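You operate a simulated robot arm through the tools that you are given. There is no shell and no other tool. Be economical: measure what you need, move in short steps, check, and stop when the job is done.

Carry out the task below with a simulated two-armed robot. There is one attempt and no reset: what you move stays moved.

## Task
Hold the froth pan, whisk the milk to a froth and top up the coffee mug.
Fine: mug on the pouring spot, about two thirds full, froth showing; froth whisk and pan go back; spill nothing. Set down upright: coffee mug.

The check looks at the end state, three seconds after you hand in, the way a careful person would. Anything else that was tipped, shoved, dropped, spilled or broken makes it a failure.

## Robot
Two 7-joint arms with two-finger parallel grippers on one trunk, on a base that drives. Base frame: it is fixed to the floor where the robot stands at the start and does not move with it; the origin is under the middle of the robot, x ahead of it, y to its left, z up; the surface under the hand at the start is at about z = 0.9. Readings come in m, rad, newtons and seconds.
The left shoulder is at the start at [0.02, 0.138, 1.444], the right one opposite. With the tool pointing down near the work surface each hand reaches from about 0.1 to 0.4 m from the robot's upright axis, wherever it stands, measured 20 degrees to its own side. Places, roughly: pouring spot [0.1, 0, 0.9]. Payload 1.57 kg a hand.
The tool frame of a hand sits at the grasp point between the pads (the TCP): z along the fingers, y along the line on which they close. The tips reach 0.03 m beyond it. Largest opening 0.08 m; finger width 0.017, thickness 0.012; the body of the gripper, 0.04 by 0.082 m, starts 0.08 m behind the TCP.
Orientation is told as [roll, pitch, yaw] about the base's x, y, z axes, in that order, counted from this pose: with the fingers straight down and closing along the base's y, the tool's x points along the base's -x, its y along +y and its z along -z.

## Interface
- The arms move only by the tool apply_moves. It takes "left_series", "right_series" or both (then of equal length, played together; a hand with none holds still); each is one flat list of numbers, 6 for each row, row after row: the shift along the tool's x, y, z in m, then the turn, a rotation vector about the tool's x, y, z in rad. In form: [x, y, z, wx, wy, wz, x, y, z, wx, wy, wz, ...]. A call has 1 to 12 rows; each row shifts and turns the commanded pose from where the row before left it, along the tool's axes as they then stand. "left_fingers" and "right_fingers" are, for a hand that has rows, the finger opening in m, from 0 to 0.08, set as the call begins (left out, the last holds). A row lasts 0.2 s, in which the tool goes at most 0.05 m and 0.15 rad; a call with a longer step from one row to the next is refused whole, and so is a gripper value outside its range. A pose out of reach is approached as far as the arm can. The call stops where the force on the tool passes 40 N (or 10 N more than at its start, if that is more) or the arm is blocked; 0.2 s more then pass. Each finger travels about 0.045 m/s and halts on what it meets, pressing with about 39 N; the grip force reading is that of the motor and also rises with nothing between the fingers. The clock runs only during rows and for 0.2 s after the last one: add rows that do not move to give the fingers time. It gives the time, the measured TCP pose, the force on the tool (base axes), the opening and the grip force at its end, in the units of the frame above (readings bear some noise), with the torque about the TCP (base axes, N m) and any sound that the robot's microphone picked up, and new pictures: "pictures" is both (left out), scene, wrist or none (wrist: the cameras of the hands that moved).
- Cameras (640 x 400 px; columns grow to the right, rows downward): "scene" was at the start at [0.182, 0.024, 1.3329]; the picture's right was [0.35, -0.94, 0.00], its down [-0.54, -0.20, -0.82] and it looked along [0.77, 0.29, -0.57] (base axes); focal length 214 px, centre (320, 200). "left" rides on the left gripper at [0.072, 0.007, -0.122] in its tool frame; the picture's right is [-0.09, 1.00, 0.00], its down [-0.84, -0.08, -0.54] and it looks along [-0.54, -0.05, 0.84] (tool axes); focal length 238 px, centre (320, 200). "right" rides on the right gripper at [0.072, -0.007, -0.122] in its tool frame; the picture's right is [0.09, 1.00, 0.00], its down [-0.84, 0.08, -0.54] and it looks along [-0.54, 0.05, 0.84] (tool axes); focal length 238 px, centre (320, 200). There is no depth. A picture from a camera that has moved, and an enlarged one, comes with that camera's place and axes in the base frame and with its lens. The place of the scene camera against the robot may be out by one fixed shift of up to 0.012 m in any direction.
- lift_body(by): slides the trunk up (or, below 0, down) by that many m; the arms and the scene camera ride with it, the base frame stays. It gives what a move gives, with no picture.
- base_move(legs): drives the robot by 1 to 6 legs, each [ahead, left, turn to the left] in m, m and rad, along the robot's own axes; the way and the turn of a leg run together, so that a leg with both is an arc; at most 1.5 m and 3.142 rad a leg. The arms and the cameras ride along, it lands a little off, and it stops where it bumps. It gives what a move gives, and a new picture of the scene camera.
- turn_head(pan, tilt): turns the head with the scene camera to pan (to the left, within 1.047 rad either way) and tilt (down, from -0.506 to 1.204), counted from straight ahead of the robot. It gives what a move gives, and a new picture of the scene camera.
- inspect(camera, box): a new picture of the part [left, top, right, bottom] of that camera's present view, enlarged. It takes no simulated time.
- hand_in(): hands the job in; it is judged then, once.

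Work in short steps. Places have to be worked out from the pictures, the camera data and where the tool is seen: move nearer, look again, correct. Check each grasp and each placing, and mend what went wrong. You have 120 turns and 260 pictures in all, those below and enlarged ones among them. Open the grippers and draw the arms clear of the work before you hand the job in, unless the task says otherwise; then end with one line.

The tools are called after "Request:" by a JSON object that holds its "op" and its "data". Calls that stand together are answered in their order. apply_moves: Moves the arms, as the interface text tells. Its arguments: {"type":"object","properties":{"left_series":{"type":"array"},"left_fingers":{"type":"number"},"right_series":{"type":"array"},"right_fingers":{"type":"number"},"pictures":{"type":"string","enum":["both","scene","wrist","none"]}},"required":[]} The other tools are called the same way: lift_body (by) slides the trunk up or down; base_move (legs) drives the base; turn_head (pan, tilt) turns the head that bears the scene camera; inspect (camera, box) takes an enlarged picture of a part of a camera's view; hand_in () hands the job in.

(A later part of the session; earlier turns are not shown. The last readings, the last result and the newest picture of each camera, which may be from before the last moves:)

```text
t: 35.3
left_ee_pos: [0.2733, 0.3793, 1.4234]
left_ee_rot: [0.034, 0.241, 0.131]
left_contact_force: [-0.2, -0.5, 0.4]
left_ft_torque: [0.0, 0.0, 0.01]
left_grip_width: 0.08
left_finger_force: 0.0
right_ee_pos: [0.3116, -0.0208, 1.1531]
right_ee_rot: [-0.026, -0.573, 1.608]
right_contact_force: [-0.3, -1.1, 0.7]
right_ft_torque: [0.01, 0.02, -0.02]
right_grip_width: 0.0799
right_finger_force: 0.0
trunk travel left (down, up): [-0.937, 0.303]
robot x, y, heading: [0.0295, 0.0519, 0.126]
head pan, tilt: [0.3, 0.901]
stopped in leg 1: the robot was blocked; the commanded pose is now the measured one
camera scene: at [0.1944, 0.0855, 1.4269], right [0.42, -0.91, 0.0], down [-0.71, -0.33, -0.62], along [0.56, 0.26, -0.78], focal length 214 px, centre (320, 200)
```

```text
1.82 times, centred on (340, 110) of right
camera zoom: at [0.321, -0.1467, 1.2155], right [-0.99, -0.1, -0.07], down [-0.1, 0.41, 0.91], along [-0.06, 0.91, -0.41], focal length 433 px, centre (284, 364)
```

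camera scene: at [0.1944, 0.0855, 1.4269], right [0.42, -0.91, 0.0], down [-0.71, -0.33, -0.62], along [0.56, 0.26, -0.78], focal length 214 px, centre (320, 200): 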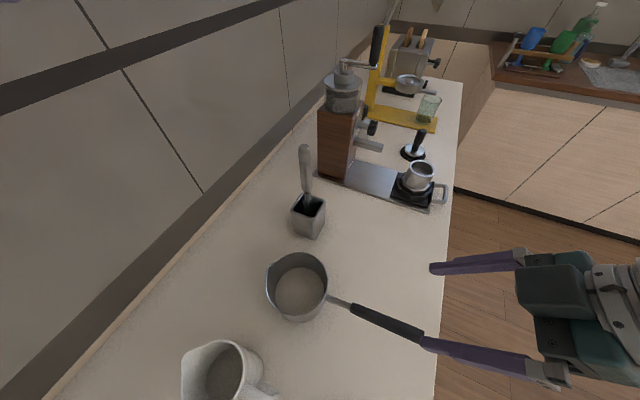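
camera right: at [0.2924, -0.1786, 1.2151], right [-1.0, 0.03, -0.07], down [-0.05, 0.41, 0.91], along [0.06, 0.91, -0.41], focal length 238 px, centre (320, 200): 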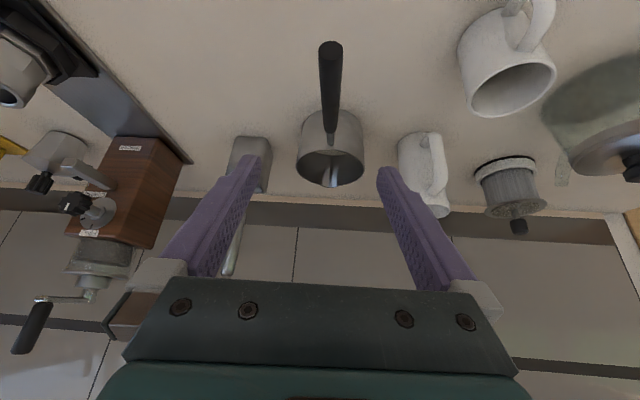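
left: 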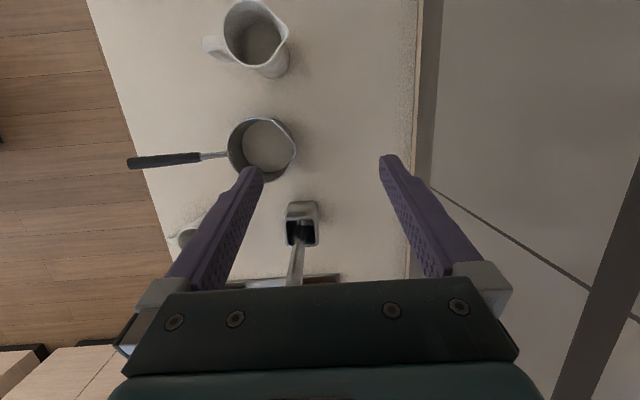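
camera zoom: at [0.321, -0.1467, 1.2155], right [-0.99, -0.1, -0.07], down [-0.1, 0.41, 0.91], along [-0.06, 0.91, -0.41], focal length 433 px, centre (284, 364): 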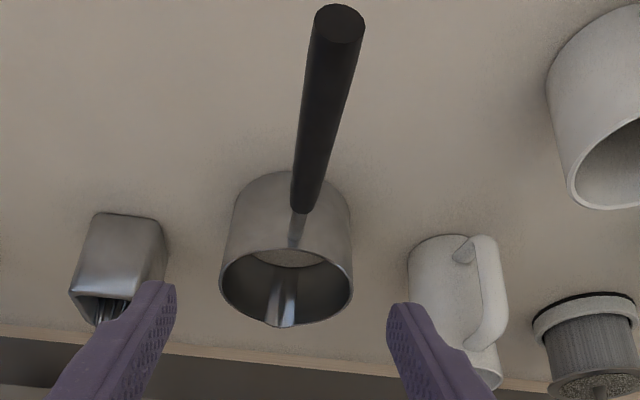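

Handle triangulates to [0.299, 0.068, 1.003] → [0.301, -0.049, 1.02]. I'll lay the hand nearly along the handle (pitch ≈ -1.2) for a firm grip against droop and so the pour swings it down to vertical.

Request:
{"op": "apply_moves", "data": {"right_series": [0, 0, 0, 0, -0.125, 0, 0, 0, 0, 0, -0.125, 0, 0, 0, 0, 0, -0.125, 0, 0, 0, 0, 0, -0.125, 0, 0, 0, 0, 0, -0.125, 0, 0, 0, 0, 0, 0, 0], "pictures": "both"}}

```text
t: 36.7
left_ee_pos: [0.2734, 0.3808, 1.4229]
left_ee_rot: [0.031, 0.239, 0.131]
left_contact_force: [0.0, 0.9, 0.0]
left_ft_torque: [0.01, -0.02, 0.0]
left_grip_width: 0.0801
left_finger_force: 0.0
right_ee_pos: [0.3109, -0.0211, 1.1526]
right_ee_rot: [-0.057, -1.198, 1.646]
right_contact_force: [0.8, -0.5, 0.6]
right_ft_torque: [-0.01, 0.0, 0.01]
right_grip_width: 0.08
right_finger_force: 0.1
trunk travel left (down, up): [-0.937, 0.303]
robot x, y, heading: [0.0271, 0.0497, 0.126]
head pan, tilt: [0.3, 0.901]
camera scene: at [0.1945, 0.0855, 1.427], right [0.42, -0.91, 0.0], down [-0.71, -0.33, -0.62], along [0.56, 0.26, -0.78], focal length 214 px, centre (320, 200)
camera right: at [0.3231, -0.1599, 1.1295], right [-0.99, -0.06, -0.11], down [-0.09, -0.2, 0.97], along [-0.08, 0.98, 0.2], focal length 238 px, centre (320, 200)
```

scene: 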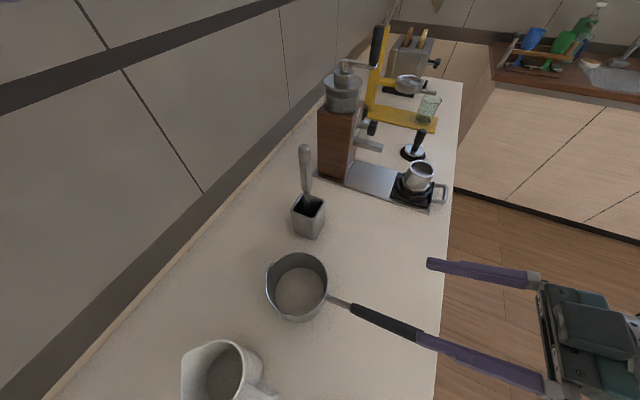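
right: 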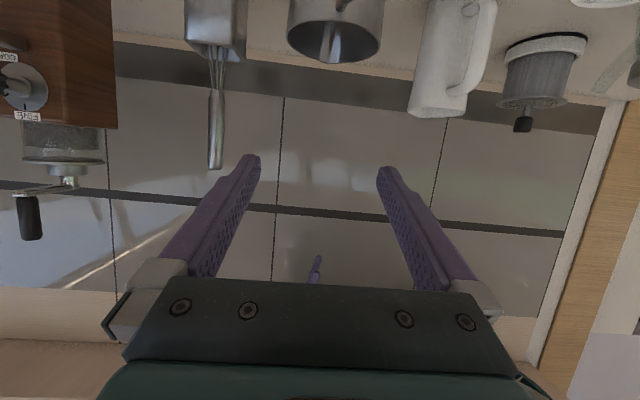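

Orientation reached. Move to just above the handle and verify lateral alignment.

Request:
{"op": "apply_moves", "data": {"right_series": [0.0237, 0.0041, 0.015, 0, 0, 0, 0.0237, 0.0041, 0.015, 0, 0, 0, 0.0237, 0.0041, 0.015, 0, 0, 0, 0, 0, 0, 0, 0, 0], "pictures": "both"}}

Request:
{"op": "inspect", "data": {"camera": "scene", "box": [260, 230, 460, 390]}}

```text
t: 37.7
left_ee_pos: [0.2737, 0.379, 1.4238]
left_ee_rot: [0.031, 0.238, 0.131]
left_contact_force: [0.6, 0.9, 0.6]
left_ft_torque: [0.02, -0.02, -0.02]
left_grip_width: 0.08
left_finger_force: 0.1
right_ee_pos: [0.2934, 0.0026, 1.0871]
right_ee_rot: [-0.054, -1.199, 1.644]
right_contact_force: [-0.3, 0.7, -1.1]
right_ft_torque: [-0.02, 0.0, 0.01]
right_grip_width: 0.0798
right_finger_force: 0.1
right hand out of reach, approached as far as the arm can: row 3
trunk travel left (down, up): [-0.937, 0.303]
robot x, y, heading: [0.025, 0.05, 0.123]
head pan, tilt: [0.3, 0.901]
camera scene: at [0.1946, 0.0855, 1.427], right [0.42, -0.91, 0.0], down [-0.71, -0.33, -0.62], along [0.56, 0.26, -0.78], focal length 214 px, centre (320, 200)
camera right: at [0.3047, -0.1377, 1.0649], right [-0.99, -0.06, -0.11], down [-0.09, -0.2, 0.97], along [-0.08, 0.98, 0.2], focal length 238 px, centre (320, 200)
```

scene: 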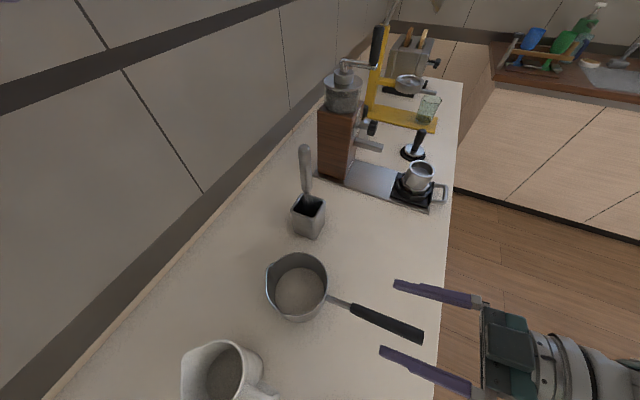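
right: 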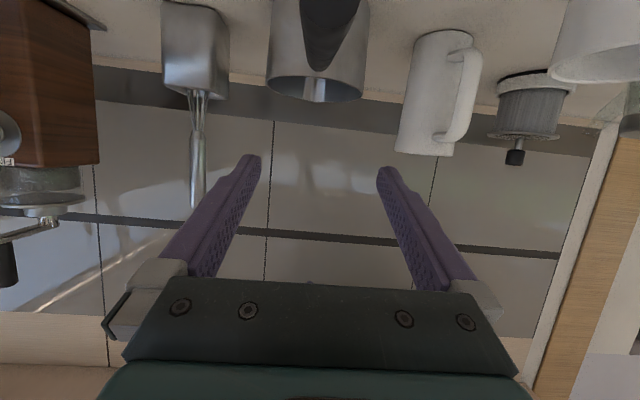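

```text
2.50 times, centred on (360, 310) of scene
camera zoom: at [0.1946, 0.0855, 1.427], right [0.42, -0.91, 0.0], down [-0.71, -0.33, -0.62], along [0.56, 0.26, -0.78], focal length 536 px, centre (220, -75)
```

zoom: 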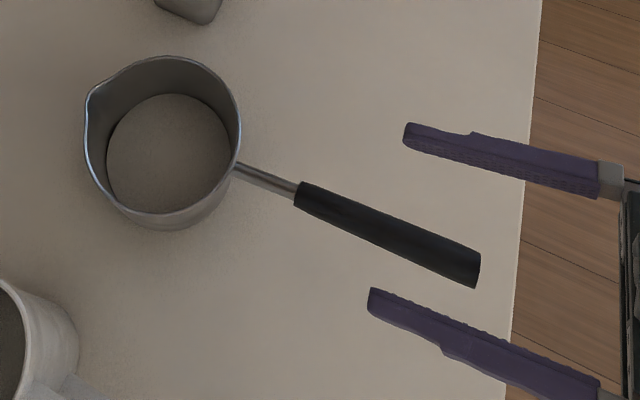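

The scene camera is offset a few mm; correcting for that, the handle centre line is near [0.2995, 0.015, ~1.0]. Shift laterally, then lower with the trunk to just above it.

Request:
{"op": "apply_moves", "data": {"right_series": [-0.0042, -0.0063, 0.0111, 0, 0, 0, 0, 0, 0, 0, 0, 0], "pictures": "none"}}

Request:
{"op": "lift_body", "data": {"by": -0.06}}

Request:
{"op": "inspect", "data": {"camera": "scene", "box": [260, 230, 460, 390]}}

Request:
{"op": "inspect", "data": {"camera": "right", "box": [160, 0, 480, 240]}}

```text
t: 38.3
left_ee_pos: [0.2736, 0.38, 1.4234]
left_ee_rot: [0.032, 0.242, 0.129]
left_contact_force: [-0.1, -0.1, -0.2]
left_ft_torque: [-0.04, 0.01, -0.01]
left_grip_width: 0.08
left_finger_force: 0.1
right_ee_pos: [0.2988, 0.0143, 1.0877]
right_ee_rot: [-0.055, -1.197, 1.647]
right_contact_force: [-0.7, -0.6, 0.1]
right_ft_torque: [0.0, -0.01, -0.02]
right_grip_width: 0.0802
right_finger_force: 0.1
trunk travel left (down, up): [-0.937, 0.303]
robot x, y, heading: [0.0284, 0.0508, 0.13]
head pan, tilt: [0.3, 0.901]
```

```text
t: 39.3
left_ee_pos: [0.2743, 0.3793, 1.3628]
left_ee_rot: [0.03, 0.24, 0.131]
left_contact_force: [0.1, 0.8, 0.3]
left_ft_torque: [-0.02, -0.02, 0.01]
left_grip_width: 0.0799
left_finger_force: 0.1
right_ee_pos: [0.3005, 0.0141, 1.0265]
right_ee_rot: [-0.058, -1.198, 1.646]
right_contact_force: [-0.2, 0.8, -0.6]
right_ft_torque: [0.02, 0.01, -0.02]
right_grip_width: 0.0799
right_finger_force: 0.0
trunk travel left (down, up): [-0.877, 0.363]
robot x, y, heading: [0.0279, 0.047, 0.127]
head pan, tilt: [0.3, 0.901]
```

```text
2.50 times, centred on (360, 310) of scene
camera zoom: at [0.1948, 0.0855, 1.3665], right [0.42, -0.91, 0.0], down [-0.71, -0.33, -0.62], along [0.57, 0.26, -0.78], focal length 536 px, centre (220, -75)
```

zoom: 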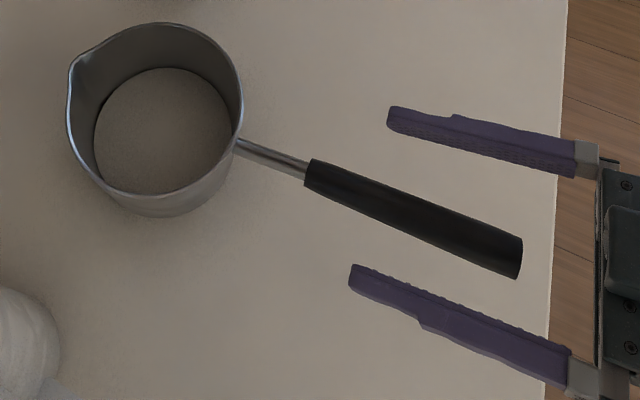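

```text
1.67 times, centred on (320, 120) of right
camera zoom: at [0.3111, -0.1262, 1.0044], right [-0.99, -0.06, -0.11], down [-0.09, -0.2, 0.97], along [-0.08, 0.98, 0.19], focal length 397 px, centre (320, 333)
```

zoom: 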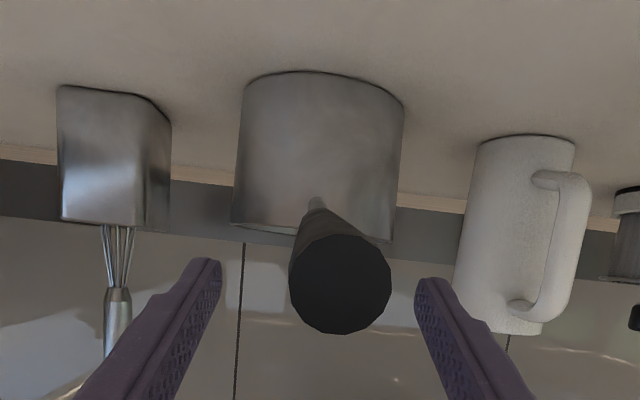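

The handle axis is now clear: end at [0.301, -0.04, 1.010], start at [0.304, 0.07, 0.982]. Lower to TCP z≈0.995 and close.

Request:
{"op": "lift_body", "data": {"by": -0.031}}

Request:
{"op": "apply_moves", "data": {"right_series": [-0.0022, -0.0021, 0.0056, 0, 0, 0, 0, 0, 0, 0, 0, 0, 0, 0, 0, 0, 0, 0, 0, 0, 0, 0, 0, 0, 0, 0, 0, 0, 0, 0, 0, 0, 0, 0, 0, 0], "right_fingers": 0.0, "pictures": "scene"}}

Request:
{"op": "inspect", "data": {"camera": "right", "box": [160, 0, 480, 240]}}

```text
t: 40.1
left_ee_pos: [0.274, 0.3812, 1.3332]
left_ee_rot: [0.033, 0.24, 0.132]
left_contact_force: [-0.1, -0.7, -0.4]
left_ft_torque: [-0.03, -0.01, 0.0]
left_grip_width: 0.0798
left_finger_force: 0.0
right_ee_pos: [0.2992, 0.0133, 0.9942]
right_ee_rot: [-0.057, -1.196, 1.647]
right_contact_force: [0.9, 0.2, -0.6]
right_ft_torque: [0.01, 0.02, 0.02]
right_grip_width: 0.0801
right_finger_force: 0.1
trunk travel left (down, up): [-0.846, 0.394]
robot x, y, heading: [0.0297, 0.0514, 0.125]
head pan, tilt: [0.3, 0.901]
```

```text
t: 41.5
left_ee_pos: [0.2744, 0.3797, 1.3312]
left_ee_rot: [0.032, 0.24, 0.132]
left_contact_force: [0.0, 0.3, -0.7]
left_ft_torque: [0.04, -0.01, 0.01]
left_grip_width: 0.0803
left_finger_force: 0.1
right_ee_pos: [0.3011, 0.0189, 0.9967]
right_ee_rot: [-0.058, -1.196, 1.647]
right_contact_force: [0.8, -0.4, 0.3]
right_ft_torque: [-0.05, -0.15, -0.33]
right_grip_width: 0.0241
right_finger_force: 36.2
trunk travel left (down, up): [-0.846, 0.394]
robot x, y, heading: [0.0266, 0.0504, 0.132]
head pan, tilt: [0.3, 0.901]
camera scene: at [0.1947, 0.0852, 1.3357], right [0.42, -0.91, 0.0], down [-0.71, -0.33, -0.62], along [0.57, 0.26, -0.78], focal length 214 px, centre (320, 200)
```

scene: 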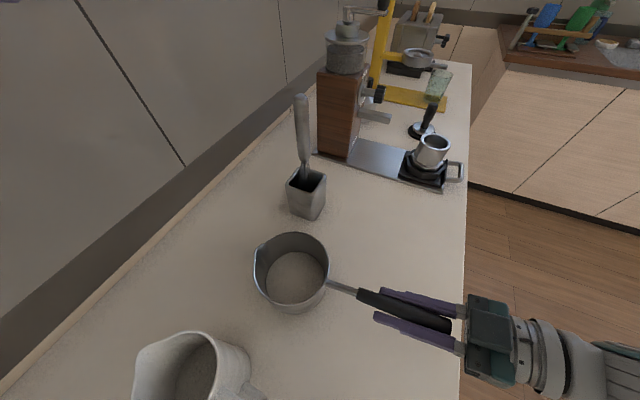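

```text
1.67 times, centred on (320, 120) of right
camera zoom: at [0.3127, -0.1207, 0.9739], right [-0.99, -0.06, -0.11], down [-0.09, -0.2, 0.98], along [-0.08, 0.98, 0.19], focal length 397 px, centre (320, 333)
```

zoom: 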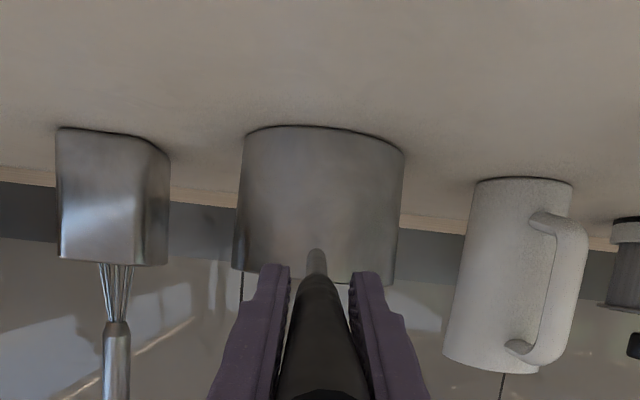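

Pan is held firmly (0.024 opening on the handle). Now the whisk: its top is near [0.465, 0.247, 1.175]. Tilt the left tool forward and approach it from behind, above the pan.

Request:
{"op": "apply_moves", "data": {"left_series": [0, 0, 0, 0, -0.148, 0, 0, 0, 0, 0, -0.148, 0, 0, 0, 0, 0, -0.148, 0, 0, 0, 0, 0, -0.148, 0, 0, 0, 0, 0, -0.148, 0, -0.0018, -0.0314, 0.0306, 0, 0, 0, -0.0018, -0.0314, 0.0306, 0, 0, 0, -0.0018, -0.0314, 0.0306, 0, 0, 0, -0.0018, -0.0314, 0.0306, 0, 0, 0, 0, 0, 0, 0, 0, 0], "pictures": "both"}}

```text
t: 43.7
left_ee_pos: [0.3521, 0.2706, 1.2251]
left_ee_rot: [0.039, -0.498, 0.106]
left_contact_force: [-0.4, 0.0, -0.3]
left_ft_torque: [0.0, 0.02, 0.03]
left_grip_width: 0.0801
left_finger_force: 0.1
right_ee_pos: [0.3019, 0.0226, 0.9947]
right_ee_rot: [-0.056, -1.199, 1.645]
right_contact_force: [0.6, 0.1, -4.1]
right_ft_torque: [-0.73, 0.01, 0.02]
right_grip_width: 0.0238
right_finger_force: 35.9
trunk travel left (down, up): [-0.846, 0.394]
robot x, y, heading: [0.0251, 0.049, 0.125]
head pan, tilt: [0.3, 0.901]
camera scene: at [0.195, 0.0884, 1.3355], right [0.42, -0.91, 0.0], down [-0.71, -0.33, -0.62], along [0.56, 0.26, -0.78], focal length 214 px, centre (320, 200)
camera left: at [0.2327, 0.2585, 1.2972], right [-0.04, 1.0, 0.08], down [0.48, -0.05, 0.87], along [0.87, 0.07, -0.48], focal length 238 px, centre (320, 200)
```

scene: 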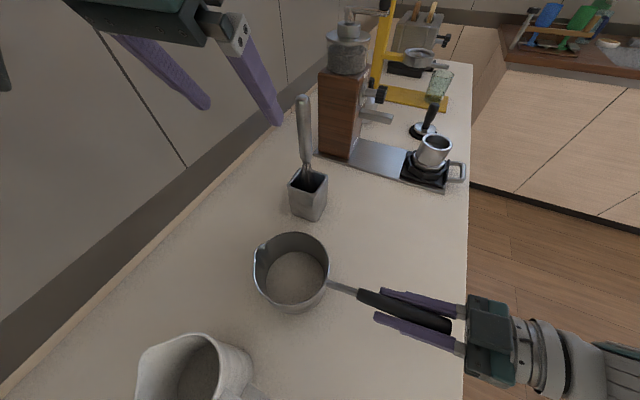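
left: 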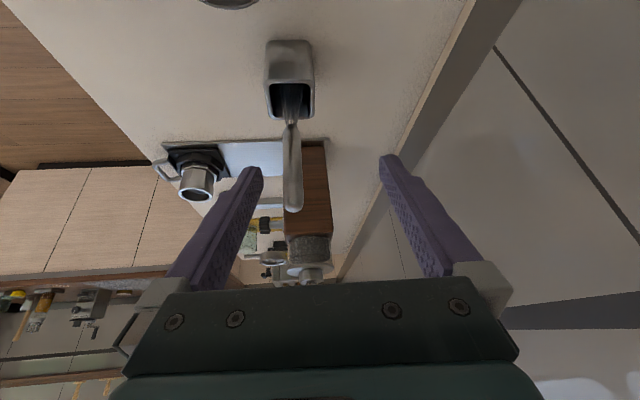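

Both views agree: whisk handle top at [0.465, 0.248, 1.177]. Move to a pre-grasp point 7 cm behind it at z≈1.125.

Request:
{"op": "apply_moves", "data": {"left_series": [0.0035, -0.0133, 0.0355, 0, 0, 0, 0.0035, -0.0133, 0.0355, 0, 0, 0, 0.0035, -0.0133, 0.0355, 0, 0, 0, 0, 0, 0, 0, 0, 0], "pictures": "wrist"}}

```text
t: 44.7
left_ee_pos: [0.398, 0.2369, 1.1251]
left_ee_rot: [0.037, -0.501, 0.105]
left_contact_force: [0.6, -0.3, -0.5]
left_ft_torque: [-0.03, -0.03, -0.01]
left_grip_width: 0.08
left_finger_force: 0.1
right_ee_pos: [0.3001, 0.0214, 0.9961]
right_ee_rot: [-0.056, -1.2, 1.645]
right_contact_force: [0.2, -0.3, -6.3]
right_ft_torque: [-0.93, -0.02, 0.01]
right_grip_width: 0.024
right_finger_force: 35.9
trunk travel left (down, up): [-0.846, 0.394]
robot x, y, heading: [0.0271, 0.05, 0.129]
head pan, tilt: [0.3, 0.901]
camera left: at [0.2778, 0.2257, 1.1975], right [-0.04, 1.0, 0.08], down [0.48, -0.05, 0.87], along [0.87, 0.07, -0.48], focal length 238 px, centre (320, 200)
```

left: 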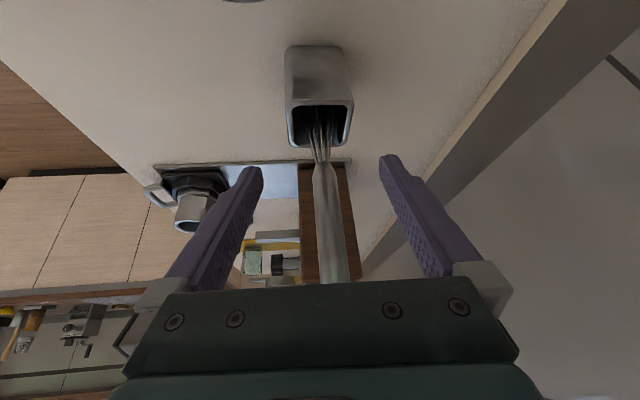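

The handle is centred between the fingers. Advance onto it and close.

Request:
{"op": "apply_moves", "data": {"left_series": [-0.0201, 0.0005, 0.011, 0, 0, 0, -0.0201, 0.0005, 0.011, 0, 0, 0, -0.0201, 0.0005, 0.011, 0, 0, 0, 0, 0, 0, 0, 0, 0], "pictures": "wrist"}}

Request:
{"op": "apply_moves", "data": {"left_series": [0, 0, 0, 0, 0, 0, 0, 0, 0, 0, 0, 0, 0, 0, 0, 0, 0, 0, 0, 0, 0, 0, 0, 0, 0, 0, 0, 0, 0, 0], "left_fingers": 0.0, "pictures": "both"}}

```text
t: 45.7
left_ee_pos: [0.467, 0.2469, 1.1276]
left_ee_rot: [0.036, -0.501, 0.106]
left_contact_force: [-0.1, 0.4, -0.8]
left_ft_torque: [0.01, 0.03, -0.01]
left_grip_width: 0.0801
left_finger_force: 0.1
right_ee_pos: [0.3016, 0.023, 0.9965]
right_ee_rot: [-0.056, -1.199, 1.646]
right_contact_force: [-0.5, -0.5, -6.4]
right_ft_torque: [-0.94, -0.01, 0.01]
right_grip_width: 0.0238
right_finger_force: 35.8
trunk travel left (down, up): [-0.846, 0.394]
robot x, y, heading: [0.0273, 0.0519, 0.128]
head pan, tilt: [0.3, 0.901]
camera left: at [0.3466, 0.2354, 1.1979], right [-0.04, 1.0, 0.08], down [0.48, -0.05, 0.87], along [0.87, 0.07, -0.48], focal length 238 px, centre (320, 200)
```

left: 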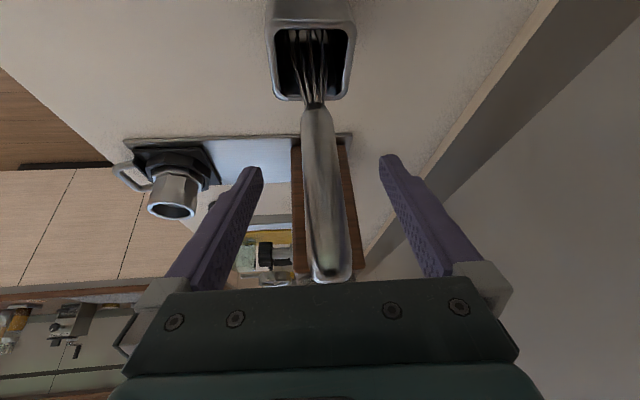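

```text
t: 46.9
left_ee_pos: [0.4652, 0.2472, 1.1261]
left_ee_rot: [0.037, -0.5, 0.107]
left_contact_force: [-0.3, -0.3, 0.8]
left_ft_torque: [-0.03, -0.04, -0.01]
left_grip_width: 0.0224
left_finger_force: 28.1
right_ee_pos: [0.3002, 0.0214, 0.9967]
right_ee_rot: [-0.054, -1.199, 1.647]
right_contact_force: [-0.3, 0.4, -6.7]
right_ft_torque: [-0.91, -0.04, 0.01]
right_grip_width: 0.0239
right_finger_force: 35.2
trunk travel left (down, up): [-0.846, 0.394]
robot x, y, heading: [0.0283, 0.0508, 0.132]
head pan, tilt: [0.3, 0.901]
camera scene: at [0.1944, 0.0868, 1.3359], right [0.42, -0.91, 0.0], down [-0.71, -0.33, -0.62], along [0.56, 0.26, -0.78], focal length 214 px, centre (320, 200)
camera left: at [0.3463, 0.2354, 1.1978], right [-0.04, 1.0, 0.08], down [0.48, -0.05, 0.87], along [0.87, 0.07, -0.48], focal length 238 px, centre (320, 200)
```

scene: 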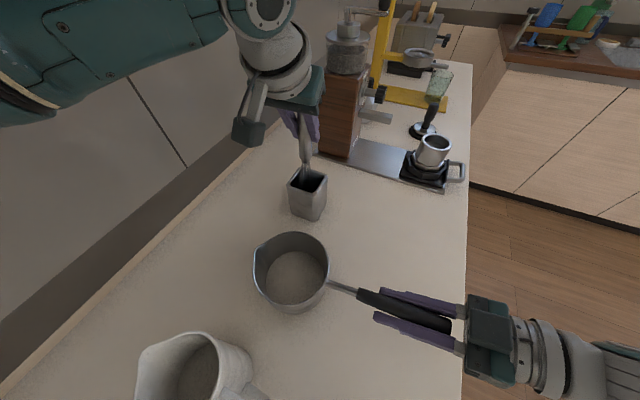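
left: 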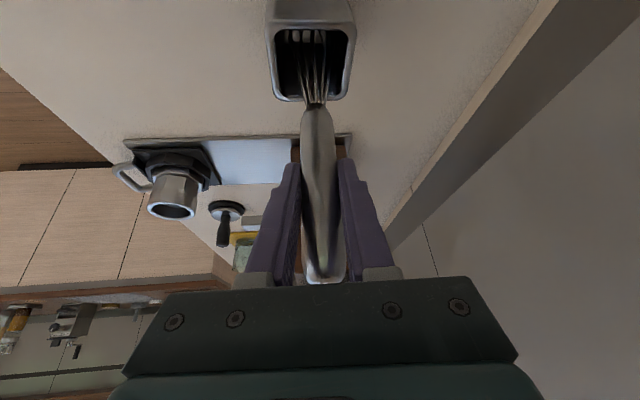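

Whisk gripped (0.022). Lift it straight up 0.14 m out of the holder.

Request:
{"op": "apply_moves", "data": {"left_series": [-0.0134, 0.001, -0.0246, 0, 0, 0, -0.0134, 0.001, -0.0246, 0, 0, 0, -0.0134, 0.001, -0.0246, 0, 0, 0, -0.0134, 0.001, -0.0246, 0, 0, 0, -0.0134, 0.001, -0.0246, 0, 0, 0, 0, 0, 0, 0, 0, 0], "pictures": "both"}}

```text
t: 48.3
left_ee_pos: [0.4672, 0.248, 1.2665]
left_ee_rot: [0.036, -0.499, 0.107]
left_contact_force: [0.4, 0.4, -1.2]
left_ft_torque: [-0.02, 0.02, -0.01]
left_grip_width: 0.022
left_finger_force: 34.6
right_ee_pos: [0.3012, 0.0222, 0.9963]
right_ee_rot: [-0.058, -1.2, 1.645]
right_contact_force: [-0.2, -0.1, -7.0]
right_ft_torque: [-0.96, -0.04, 0.01]
right_grip_width: 0.024
right_finger_force: 36.2
trunk travel left (down, up): [-0.846, 0.394]
robot x, y, heading: [0.0278, 0.0519, 0.123]
head pan, tilt: [0.3, 0.901]
camera scene: at [0.1943, 0.0868, 1.3359], right [0.42, -0.91, 0.0], down [-0.71, -0.33, -0.62], along [0.56, 0.26, -0.78], focal length 214 px, centre (320, 200)
camera left: at [0.3461, 0.2362, 1.3383], right [-0.04, 1.0, 0.08], down [0.48, -0.05, 0.87], along [0.87, 0.07, -0.48], focal length 238 px, centre (320, 200)
```

scene: 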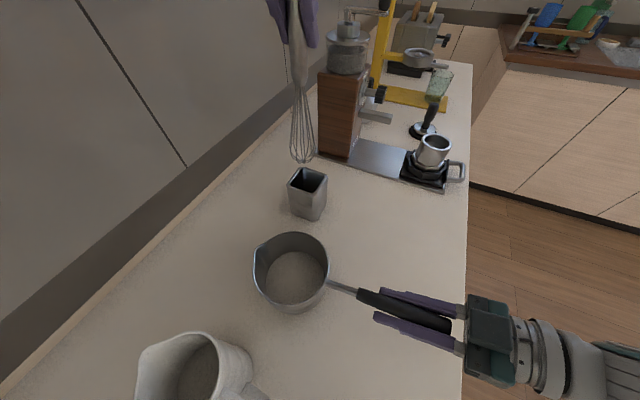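
left: 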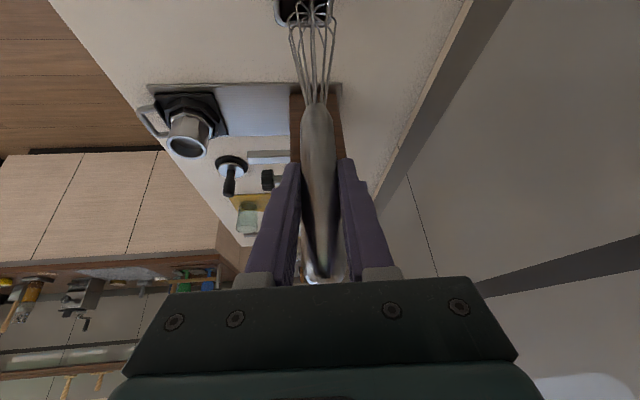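

Whisk is out; its tip is ≈0.223 m below the TCP. Before crossing to the pan (centre ≈[0.30, 0.188]) I swing the hand's yaw by -0.8 about the vertical so it keeps clear of the head.

Request:
{"op": "apply_moves", "data": {"left_series": [0, 0, 0, 0.0636, -0.0045, 0.1168, 0, 0, 0, 0.0636, -0.0045, 0.1168, 0, 0, 0, 0.0636, -0.0045, 0.1168, 0, 0, 0, 0.0636, -0.0045, 0.1168, 0, 0, 0, 0.0636, -0.0045, 0.1168, 0, 0, 0, 0.0636, -0.0045, 0.1168, 0, 0, 0, 0, 0, 0], "pictures": "scene"}}

```text
t: 49.9
left_ee_pos: [0.4657, 0.2473, 1.267]
left_ee_rot: [0.042, -0.501, -0.694]
left_contact_force: [0.2, -0.1, -1.0]
left_ft_torque: [-0.03, 0.01, -0.03]
left_grip_width: 0.0221
left_finger_force: 34.4
right_ee_pos: [0.3005, 0.0228, 0.9961]
right_ee_rot: [-0.055, -1.2, 1.645]
right_contact_force: [0.0, -0.2, -6.0]
right_ft_torque: [-0.95, -0.02, 0.02]
right_grip_width: 0.0239
right_finger_force: 36.0
trunk travel left (down, up): [-0.846, 0.394]
robot x, y, heading: [0.0237, 0.0497, 0.131]
head pan, tilt: [0.3, 0.901]
camera scene: at [0.1943, 0.0868, 1.3359], right [0.42, -0.91, 0.0], down [-0.71, -0.33, -0.62], along [0.56, 0.26, -0.78], focal length 214 px, centre (320, 200)
```

scene: 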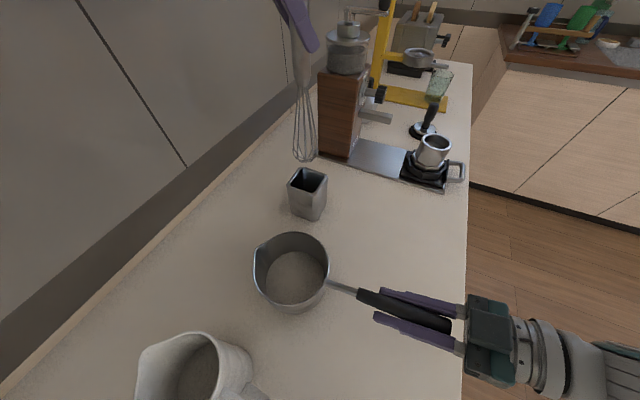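

Now carry the whisk across to above the pan's centre.

Request:
{"op": "apply_moves", "data": {"left_series": [0.0166, -0.0312, -0.0104, 0, 0, 0, 0.0166, -0.0312, -0.0104, 0, 0, 0, 0.0166, -0.0312, -0.0104, 0, 0, 0, 0.0166, -0.0312, -0.0104, 0, 0, 0, 0.0166, -0.0312, -0.0104, 0, 0, 0, 0, 0, 0, 0, 0, 0], "pictures": "both"}}

Request:
{"op": "inspect", "data": {"camera": "scene", "box": [220, 150, 380, 330]}}

```text
t: 51.3
left_ee_pos: [0.2956, 0.1866, 1.2637]
left_ee_rot: [0.038, -0.497, -0.693]
left_contact_force: [0.8, 0.1, -1.1]
left_ft_torque: [-0.02, -0.04, -0.03]
left_grip_width: 0.022
left_finger_force: 35.4
left hand out of reach, approached as far as the arm can: row 5
right_ee_pos: [0.2999, 0.022, 0.9973]
right_ee_rot: [-0.056, -1.199, 1.644]
right_contact_force: [0.1, 0.7, -6.3]
right_ft_torque: [-0.92, 0.0, -0.01]
right_grip_width: 0.0236
right_finger_force: 36.1
trunk travel left (down, up): [-0.846, 0.394]
robot x, y, heading: [0.0259, 0.0507, 0.132]
head pan, tilt: [0.3, 0.901]
camera scene: at [0.1943, 0.0868, 1.3359], right [0.42, -0.91, 0.0], down [-0.71, -0.33, -0.62], along [0.56, 0.26, -0.78], focal length 214 px, centre (320, 200)
camera left: at [0.204, 0.2645, 1.3373], right [0.68, 0.73, 0.08], down [0.3, -0.38, 0.87], along [0.66, -0.57, -0.48], focal length 238 px, centre (320, 200)
```

scene: 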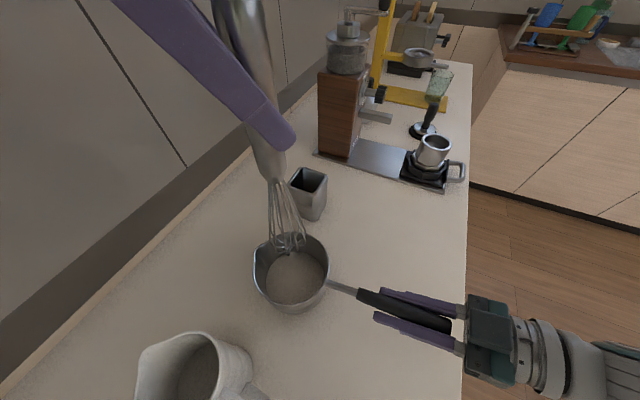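
left: 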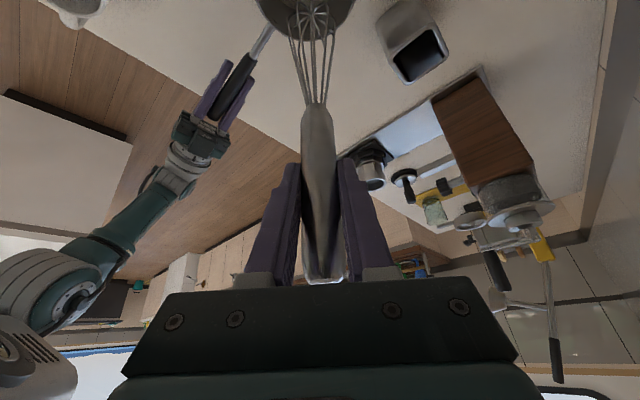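

```text
2.22 times, centred on (300, 240) of scene
camera zoom: at [0.1943, 0.0868, 1.3359], right [0.42, -0.91, 0.0], down [-0.71, -0.33, -0.62], along [0.56, 0.26, -0.78], focal length 477 px, centre (364, 111)
```

zoom: 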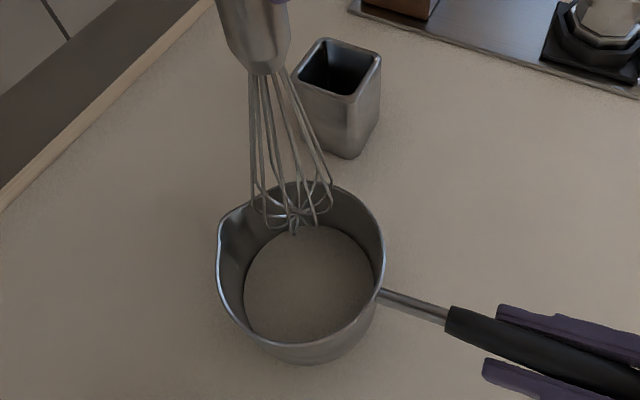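

Tip is right over the pan's centre. Lower the whisk into the milk (tip to ≈0.917).

Request:
{"op": "apply_moves", "data": {"left_series": [0.0119, -0.0009, 0.0217, 0, 0, 0, 0.0119, -0.0009, 0.0217, 0, 0, 0, 0.0119, -0.0009, 0.0217, 0, 0, 0, 0.0119, -0.0009, 0.0217, 0, 0, 0, 0.0119, -0.0009, 0.0217, 0, 0, 0, 0, 0, 0, 0, 0, 0], "pictures": "none"}}

Request:
{"op": "inspect", "data": {"camera": "scene", "box": [220, 150, 380, 330]}}

```text
t: 52.7
left_ee_pos: [0.2967, 0.1868, 1.1414]
left_ee_rot: [0.041, -0.502, -0.694]
left_contact_force: [0.0, -0.2, -0.7]
left_ft_torque: [0.02, -0.01, -0.01]
left_grip_width: 0.0222
left_finger_force: 35.1
right_ee_pos: [0.3005, 0.0216, 0.996]
right_ee_rot: [-0.056, -1.197, 1.646]
right_contact_force: [0.7, -0.5, -6.4]
right_ft_torque: [-0.91, 0.0, 0.01]
right_grip_width: 0.024
right_finger_force: 35.8
trunk travel left (down, up): [-0.846, 0.394]
robot x, y, heading: [0.0253, 0.0465, 0.124]
head pan, tilt: [0.3, 0.901]
```

```text
2.22 times, centred on (300, 240) of scene
camera zoom: at [0.1943, 0.0868, 1.3359], right [0.42, -0.91, 0.0], down [-0.71, -0.33, -0.62], along [0.56, 0.26, -0.78], focal length 477 px, centre (364, 111)
```

zoom: 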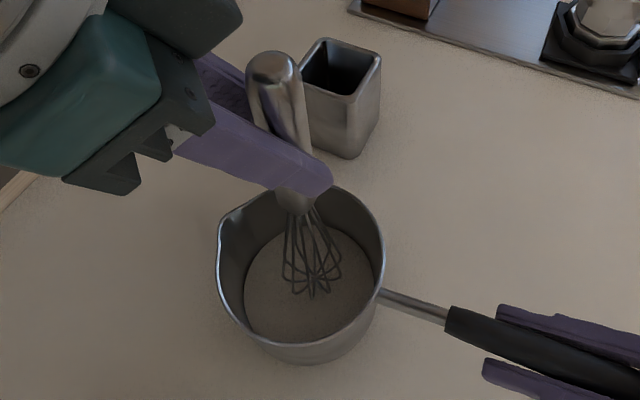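

The tip still shows above the surface. Lower slowly a further 12 mm, watching the force.

Request:
{"op": "apply_moves", "data": {"left_series": [0.0019, -0.0001, 0.0035, 0, 0, 0, 0.0019, -0.0001, 0.0035, 0, 0, 0, 0.0019, -0.0001, 0.0035, 0, 0, 0, 0, 0, 0, 0, 0, 0], "pictures": "none"}}

Request:
{"op": "inspect", "data": {"camera": "scene", "box": [260, 200, 350, 310]}}

```text
t: 53.7
left_ee_pos: [0.2964, 0.1865, 1.131]
left_ee_rot: [0.04, -0.498, -0.693]
left_contact_force: [0.1, -0.7, -1.0]
left_ft_torque: [0.03, -0.02, 0.0]
left_grip_width: 0.0221
left_finger_force: 34.9
right_ee_pos: [0.3003, 0.0219, 0.996]
right_ee_rot: [-0.055, -1.199, 1.646]
right_contact_force: [0.5, -0.2, -6.5]
right_ft_torque: [-0.96, -0.02, -0.02]
right_grip_width: 0.0237
right_finger_force: 35.7
trunk travel left (down, up): [-0.846, 0.394]
robot x, y, heading: [0.0243, 0.0485, 0.128]
head pan, tilt: [0.3, 0.901]
```

```text
3.64 times, centred on (305, 255) of scene
camera zoom: at [0.1943, 0.0868, 1.3359], right [0.42, -0.91, 0.0], down [-0.71, -0.33, -0.62], along [0.56, 0.26, -0.78], focal length 780 px, centre (374, 0)
```

zoom: 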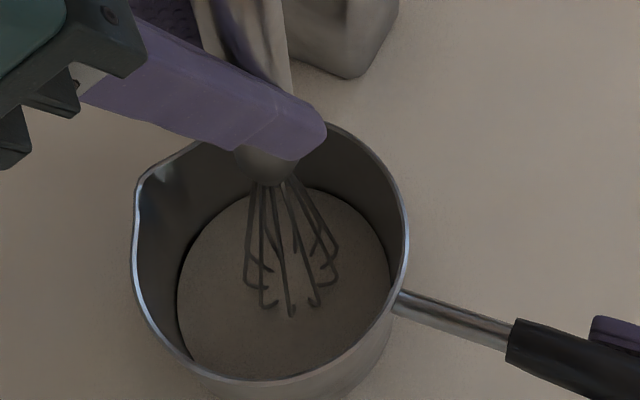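

Wires now dip below the milk surface. Lower 3 mm more and start with circular strokes of ~2 cm radius.

Request:
{"op": "apply_moves", "data": {"left_series": [0.0014, -0.0001, 0.0026, 0, 0, 0, 0.0125, 0.0156, 0.0007, 0, 0, 0, 0, 0, 0, 0, 0, 0], "pictures": "none"}}

Request:
{"op": "inspect", "data": {"camera": "scene", "box": [260, 200, 350, 310]}}

```text
t: 54.5
left_ee_pos: [0.299, 0.2032, 1.1234]
left_ee_rot: [0.041, -0.51, -0.696]
left_contact_force: [0.0, -4.3, 21.5]
left_ft_torque: [-1.16, 0.17, 0.03]
left_grip_width: 0.0224
left_finger_force: 34.8
right_ee_pos: [0.3012, 0.0218, 0.9977]
right_ee_rot: [-0.057, -1.2, 1.644]
right_contact_force: [0.6, 2.4, -10.5]
right_ft_torque: [-0.88, 0.04, -0.16]
right_grip_width: 0.0239
right_finger_force: 36.2
trunk travel left (down, up): [-0.846, 0.394]
robot x, y, heading: [0.0264, 0.051, 0.13]
head pan, tilt: [0.3, 0.901]
```

```text
3.64 times, centred on (305, 255) of scene
camera zoom: at [0.1948, 0.0868, 1.3364], right [0.42, -0.91, 0.0], down [-0.71, -0.33, -0.62], along [0.57, 0.26, -0.78], focal length 780 px, centre (374, 0)
```

zoom: 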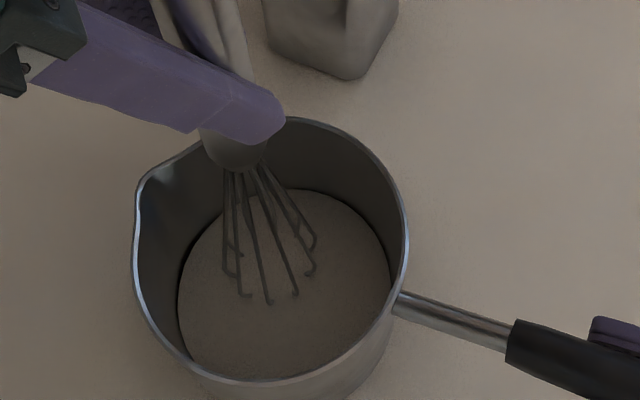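

I touched the bottom (21 N) because of a mis-signed shift; raise 6 mm and do proper horizontal circles around the pan's centre.

Request:
{"op": "apply_moves", "data": {"left_series": [-0.0029, 0.0002, -0.0053, 0, 0, 0, -0.0192, -0.0033, 0.0103, 0, 0, 0, 0.0222, 0.0029, -0.012, 0, 0, 0, 0.002, -0.0253, -0.0022, 0, 0, 0, -0.0222, -0.0029, 0.012, 0, 0, 0, -0.002, 0.0253, 0.0022, 0, 0, 0, 0.0222, 0.0029, -0.012, 0, 0, 0, 0.002, -0.0253, -0.0022, 0, 0, 0, -0.0222, -0.0029, 0.012, 0, 0, 0, -0.002, 0.0253, 0.0022, 0, 0, 0], "pictures": "none"}}

Request:
{"op": "inspect", "data": {"camera": "scene", "box": [260, 200, 350, 310]}}

```text
t: 56.7
left_ee_pos: [0.3114, 0.1888, 1.1284]
left_ee_rot: [0.041, -0.501, -0.694]
left_contact_force: [-0.1, 0.1, 0.3]
left_ft_torque: [0.0, 0.03, 0.02]
left_grip_width: 0.0218
left_finger_force: 34.9
right_ee_pos: [0.3006, 0.0225, 0.9962]
right_ee_rot: [-0.057, -1.199, 1.647]
right_contact_force: [0.5, 0.9, -3.3]
right_ft_torque: [-0.45, -0.01, -0.01]
right_grip_width: 0.0239
right_finger_force: 36.0
trunk travel left (down, up): [-0.846, 0.394]
robot x, y, heading: [0.0244, 0.0493, 0.128]
head pan, tilt: [0.3, 0.901]
```

```text
3.64 times, centred on (305, 255) of scene
camera zoom: at [0.1945, 0.0869, 1.336], right [0.42, -0.91, 0.0], down [-0.71, -0.33, -0.62], along [0.56, 0.26, -0.78], focal length 780 px, centre (374, 0)
```

zoom: 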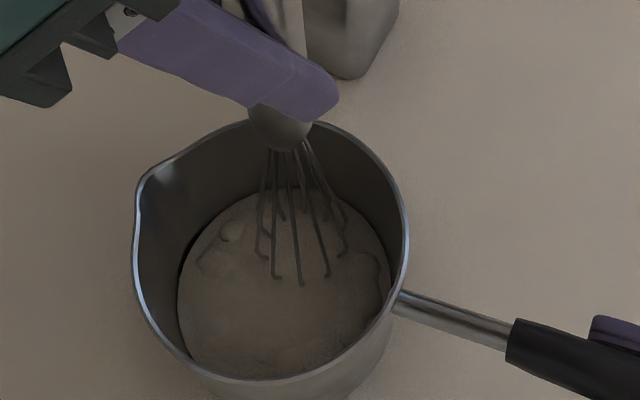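

The surface is beginning to froth. Keep whisking, three laps at a time.

Request:
{"op": "apply_moves", "data": {"left_series": [0.0222, 0.0029, -0.012, 0, 0, 0, 0.002, -0.0253, -0.0022, 0, 0, 0, -0.0222, -0.0029, 0.012, 0, 0, 0, -0.002, 0.0253, 0.0022, 0, 0, 0, 0.0222, 0.0029, -0.012, 0, 0, 0, 0.002, -0.0253, -0.0022, 0, 0, 0, -0.0222, -0.0029, 0.012, 0, 0, 0, -0.002, 0.0253, 0.0022, 0, 0, 0, 0.0222, 0.0029, -0.012, 0, 0, 0, 0.002, -0.0253, -0.0022, 0, 0, 0, -0.0222, -0.0029, 0.012, 0, 0, 0, -0.002, 0.0253, 0.0022, 0, 0, 0], "pictures": "none"}}

Request:
{"op": "apply_moves", "data": {"left_series": [0.0222, 0.0029, -0.012, 0, 0, 0, 0.002, -0.0253, -0.0022, 0, 0, 0, -0.0222, -0.0029, 0.012, 0, 0, 0, -0.002, 0.0253, 0.0022, 0, 0, 0, 0.0222, 0.0029, -0.012, 0, 0, 0, 0.002, -0.0253, -0.0022, 0, 0, 0, -0.0222, -0.0029, 0.012, 0, 0, 0, -0.002, 0.0253, 0.0022, 0, 0, 0, 0.0222, 0.0029, -0.012, 0, 0, 0, 0.002, -0.0253, -0.0022, 0, 0, 0, -0.0222, -0.0029, 0.012, 0, 0, 0, -0.002, 0.0253, 0.0022, 0, 0, 0], "pictures": "none"}}

Request:
{"op": "inspect", "data": {"camera": "scene", "box": [260, 200, 350, 310]}}

```text
t: 59.3
left_ee_pos: [0.3124, 0.1887, 1.1271]
left_ee_rot: [0.041, -0.503, -0.694]
left_contact_force: [0.0, -0.4, -0.7]
left_ft_torque: [0.02, -0.01, -0.01]
left_grip_width: 0.0221
left_finger_force: 35.2
right_ee_pos: [0.3006, 0.0223, 0.9962]
right_ee_rot: [-0.058, -1.199, 1.645]
right_contact_force: [0.2, -0.7, -1.2]
right_ft_torque: [0.21, -0.02, 0.05]
right_grip_width: 0.0235
right_finger_force: 35.9
trunk travel left (down, up): [-0.846, 0.394]
robot x, y, heading: [0.029, 0.0511, 0.129]
head pan, tilt: [0.3, 0.901]
```

```text
t: 61.9
left_ee_pos: [0.3139, 0.1885, 1.128]
left_ee_rot: [0.041, -0.501, -0.694]
left_contact_force: [0.4, -0.1, -0.3]
left_ft_torque: [-0.03, 0.0, 0.0]
left_grip_width: 0.0221
left_finger_force: 34.9
right_ee_pos: [0.3004, 0.0222, 0.9971]
right_ee_rot: [-0.057, -1.199, 1.647]
right_contact_force: [-0.9, -0.4, 0.0]
right_ft_torque: [0.37, -0.01, 0.01]
right_grip_width: 0.0238
right_finger_force: 35.7
trunk travel left (down, up): [-0.846, 0.394]
robot x, y, heading: [0.0256, 0.0505, 0.128]
head pan, tilt: [0.3, 0.901]
```

```text
3.64 times, centred on (305, 255) of scene
camera zoom: at [0.1946, 0.0869, 1.336], right [0.42, -0.91, 0.0], down [-0.71, -0.33, -0.62], along [0.56, 0.26, -0.78], focal length 780 px, centre (374, 0)
```

zoom: 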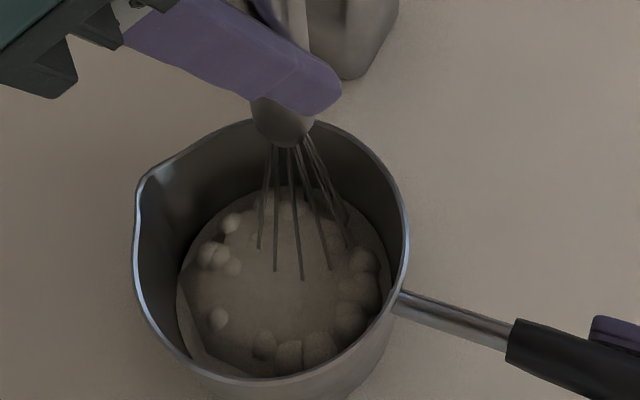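

Froth is forming nicely with bubbles round the rim. Two more rounds.

Request:
{"op": "apply_moves", "data": {"left_series": [0.0222, 0.0029, -0.012, 0, 0, 0, 0.002, -0.0253, -0.0022, 0, 0, 0, -0.0222, -0.0029, 0.012, 0, 0, 0, -0.002, 0.0253, 0.0022, 0, 0, 0, 0.0222, 0.0029, -0.012, 0, 0, 0, 0.002, -0.0253, -0.0022, 0, 0, 0, -0.0222, -0.0029, 0.012, 0, 0, 0, -0.002, 0.0253, 0.0022, 0, 0, 0, 0.0222, 0.0029, -0.012, 0, 0, 0, 0.002, -0.0253, -0.0022, 0, 0, 0, -0.0222, -0.0029, 0.012, 0, 0, 0, -0.002, 0.0253, 0.0022, 0, 0, 0], "pictures": "none"}}

Request:
{"op": "apply_moves", "data": {"left_series": [0.0222, 0.0029, -0.012, 0, 0, 0, 0.002, -0.0253, -0.0022, 0, 0, 0, -0.0222, -0.0029, 0.012, 0, 0, 0, -0.002, 0.0253, 0.0022, 0, 0, 0, 0.0222, 0.0029, -0.012, 0, 0, 0, 0.002, -0.0253, -0.0022, 0, 0, 0, -0.0222, -0.0029, 0.012, 0, 0, 0, -0.002, 0.0253, 0.0022, 0, 0, 0, 0.0222, 0.0029, -0.012, 0, 0, 0, 0.002, -0.0253, -0.0022, 0, 0, 0, -0.0222, -0.0029, 0.012, 0, 0, 0, -0.002, 0.0253, 0.0022, 0, 0, 0], "pictures": "none"}}

Request:
{"op": "inspect", "data": {"camera": "scene", "box": [260, 200, 350, 310]}}

```text
t: 64.5
left_ee_pos: [0.3121, 0.1892, 1.1271]
left_ee_rot: [0.041, -0.503, -0.693]
left_contact_force: [0.6, 0.1, -0.8]
left_ft_torque: [0.03, 0.02, 0.02]
left_grip_width: 0.0222
left_finger_force: 34.6
right_ee_pos: [0.3006, 0.0218, 0.996]
right_ee_rot: [-0.057, -1.199, 1.645]
right_contact_force: [-0.3, -0.3, 0.3]
right_ft_torque: [0.2, 0.0, 0.02]
right_grip_width: 0.0238
right_finger_force: 35.5
trunk travel left (down, up): [-0.846, 0.394]
robot x, y, heading: [0.0226, 0.0482, 0.127]
head pan, tilt: [0.3, 0.901]
```

```text
t: 67.1
left_ee_pos: [0.3138, 0.1879, 1.1273]
left_ee_rot: [0.04, -0.5, -0.695]
left_contact_force: [0.1, 0.2, -1.6]
left_ft_torque: [-0.01, 0.0, 0.0]
left_grip_width: 0.0222
left_finger_force: 35.4
right_ee_pos: [0.3009, 0.022, 0.9967]
right_ee_rot: [-0.056, -1.198, 1.647]
right_contact_force: [0.9, -0.2, 0.3]
right_ft_torque: [0.03, 0.01, 0.07]
right_grip_width: 0.0241
right_finger_force: 35.9
trunk travel left (down, up): [-0.846, 0.394]
robot x, y, heading: [0.0263, 0.0526, 0.129]
head pan, tilt: [0.3, 0.901]
```

```text
3.64 times, centred on (305, 255) of scene
camera zoom: at [0.1946, 0.0869, 1.336], right [0.42, -0.91, 0.0], down [-0.71, -0.33, -0.62], along [0.56, 0.26, -0.78], focal length 780 px, centre (374, 0)
```

zoom: 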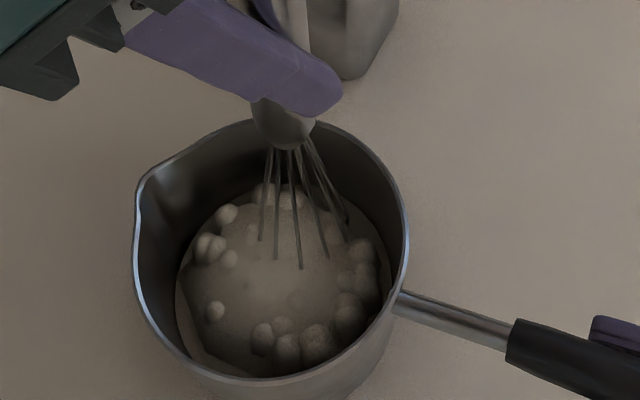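

Still growing. Two more rounds to see whether it saturates.

Request:
{"op": "apply_moves", "data": {"left_series": [0.0222, 0.0029, -0.012, 0, 0, 0, 0.002, -0.0253, -0.0022, 0, 0, 0, -0.0222, -0.0029, 0.012, 0, 0, 0, -0.002, 0.0253, 0.0022, 0, 0, 0, 0.0222, 0.0029, -0.012, 0, 0, 0, 0.002, -0.0253, -0.0022, 0, 0, 0, -0.0222, -0.0029, 0.012, 0, 0, 0, -0.002, 0.0253, 0.0022, 0, 0, 0, 0.0222, 0.0029, -0.012, 0, 0, 0, 0.002, -0.0253, -0.0022, 0, 0, 0, -0.0222, -0.0029, 0.012, 0, 0, 0, -0.002, 0.0253, 0.0022, 0, 0, 0], "pictures": "none"}}

Request:
{"op": "apply_moves", "data": {"left_series": [0.0222, 0.0029, -0.012, 0, 0, 0, 0.002, -0.0253, -0.0022, 0, 0, 0, -0.0222, -0.0029, 0.012, 0, 0, 0, -0.002, 0.0253, 0.0022, 0, 0, 0, 0.0222, 0.0029, -0.012, 0, 0, 0, 0.002, -0.0253, -0.0022, 0, 0, 0, -0.0222, -0.0029, 0.012, 0, 0, 0, -0.002, 0.0253, 0.0022, 0, 0, 0, 0.0222, 0.0029, -0.012, 0, 0, 0, 0.002, -0.0253, -0.0022, 0, 0, 0, -0.0222, -0.0029, 0.012, 0, 0, 0, -0.002, 0.0253, 0.0022, 0, 0, 0], "pictures": "none"}}

Request:
{"op": "inspect", "data": {"camera": "scene", "box": [260, 200, 350, 310]}}

```text
t: 69.7
left_ee_pos: [0.3133, 0.1889, 1.1274]
left_ee_rot: [0.041, -0.5, -0.693]
left_contact_force: [0.6, -1.4, -1.1]
left_ft_torque: [0.04, 0.01, 0.01]
left_grip_width: 0.0222
left_finger_force: 35.1
right_ee_pos: [0.3004, 0.0223, 0.9963]
right_ee_rot: [-0.057, -1.198, 1.647]
right_contact_force: [0.7, -0.2, 0.3]
right_ft_torque: [-0.01, -0.01, 0.06]
right_grip_width: 0.0238
right_finger_force: 36.2
trunk travel left (down, up): [-0.846, 0.394]
robot x, y, heading: [0.0257, 0.0508, 0.132]
head pan, tilt: [0.3, 0.901]
```

```text
t: 72.3
left_ee_pos: [0.3108, 0.1888, 1.127]
left_ee_rot: [0.038, -0.5, -0.691]
left_contact_force: [-0.1, 0.6, -1.1]
left_ft_torque: [-0.01, 0.02, 0.01]
left_grip_width: 0.022
left_finger_force: 35.0
right_ee_pos: [0.3008, 0.0221, 0.9971]
right_ee_rot: [-0.057, -1.2, 1.647]
right_contact_force: [0.3, -0.5, -0.2]
right_ft_torque: [0.01, -0.04, 0.03]
right_grip_width: 0.0238
right_finger_force: 35.7
trunk travel left (down, up): [-0.846, 0.394]
robot x, y, heading: [0.0254, 0.0509, 0.127]
head pan, tilt: [0.3, 0.901]
```

```text
3.64 times, centred on (305, 255) of scene
camera zoom: at [0.1945, 0.0869, 1.336], right [0.42, -0.91, 0.0], down [-0.71, -0.33, -0.62], along [0.56, 0.26, -0.78], focal length 780 px, centre (374, 0)
```

zoom: 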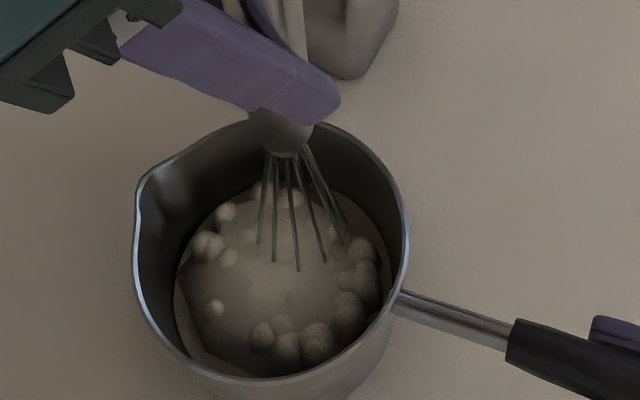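

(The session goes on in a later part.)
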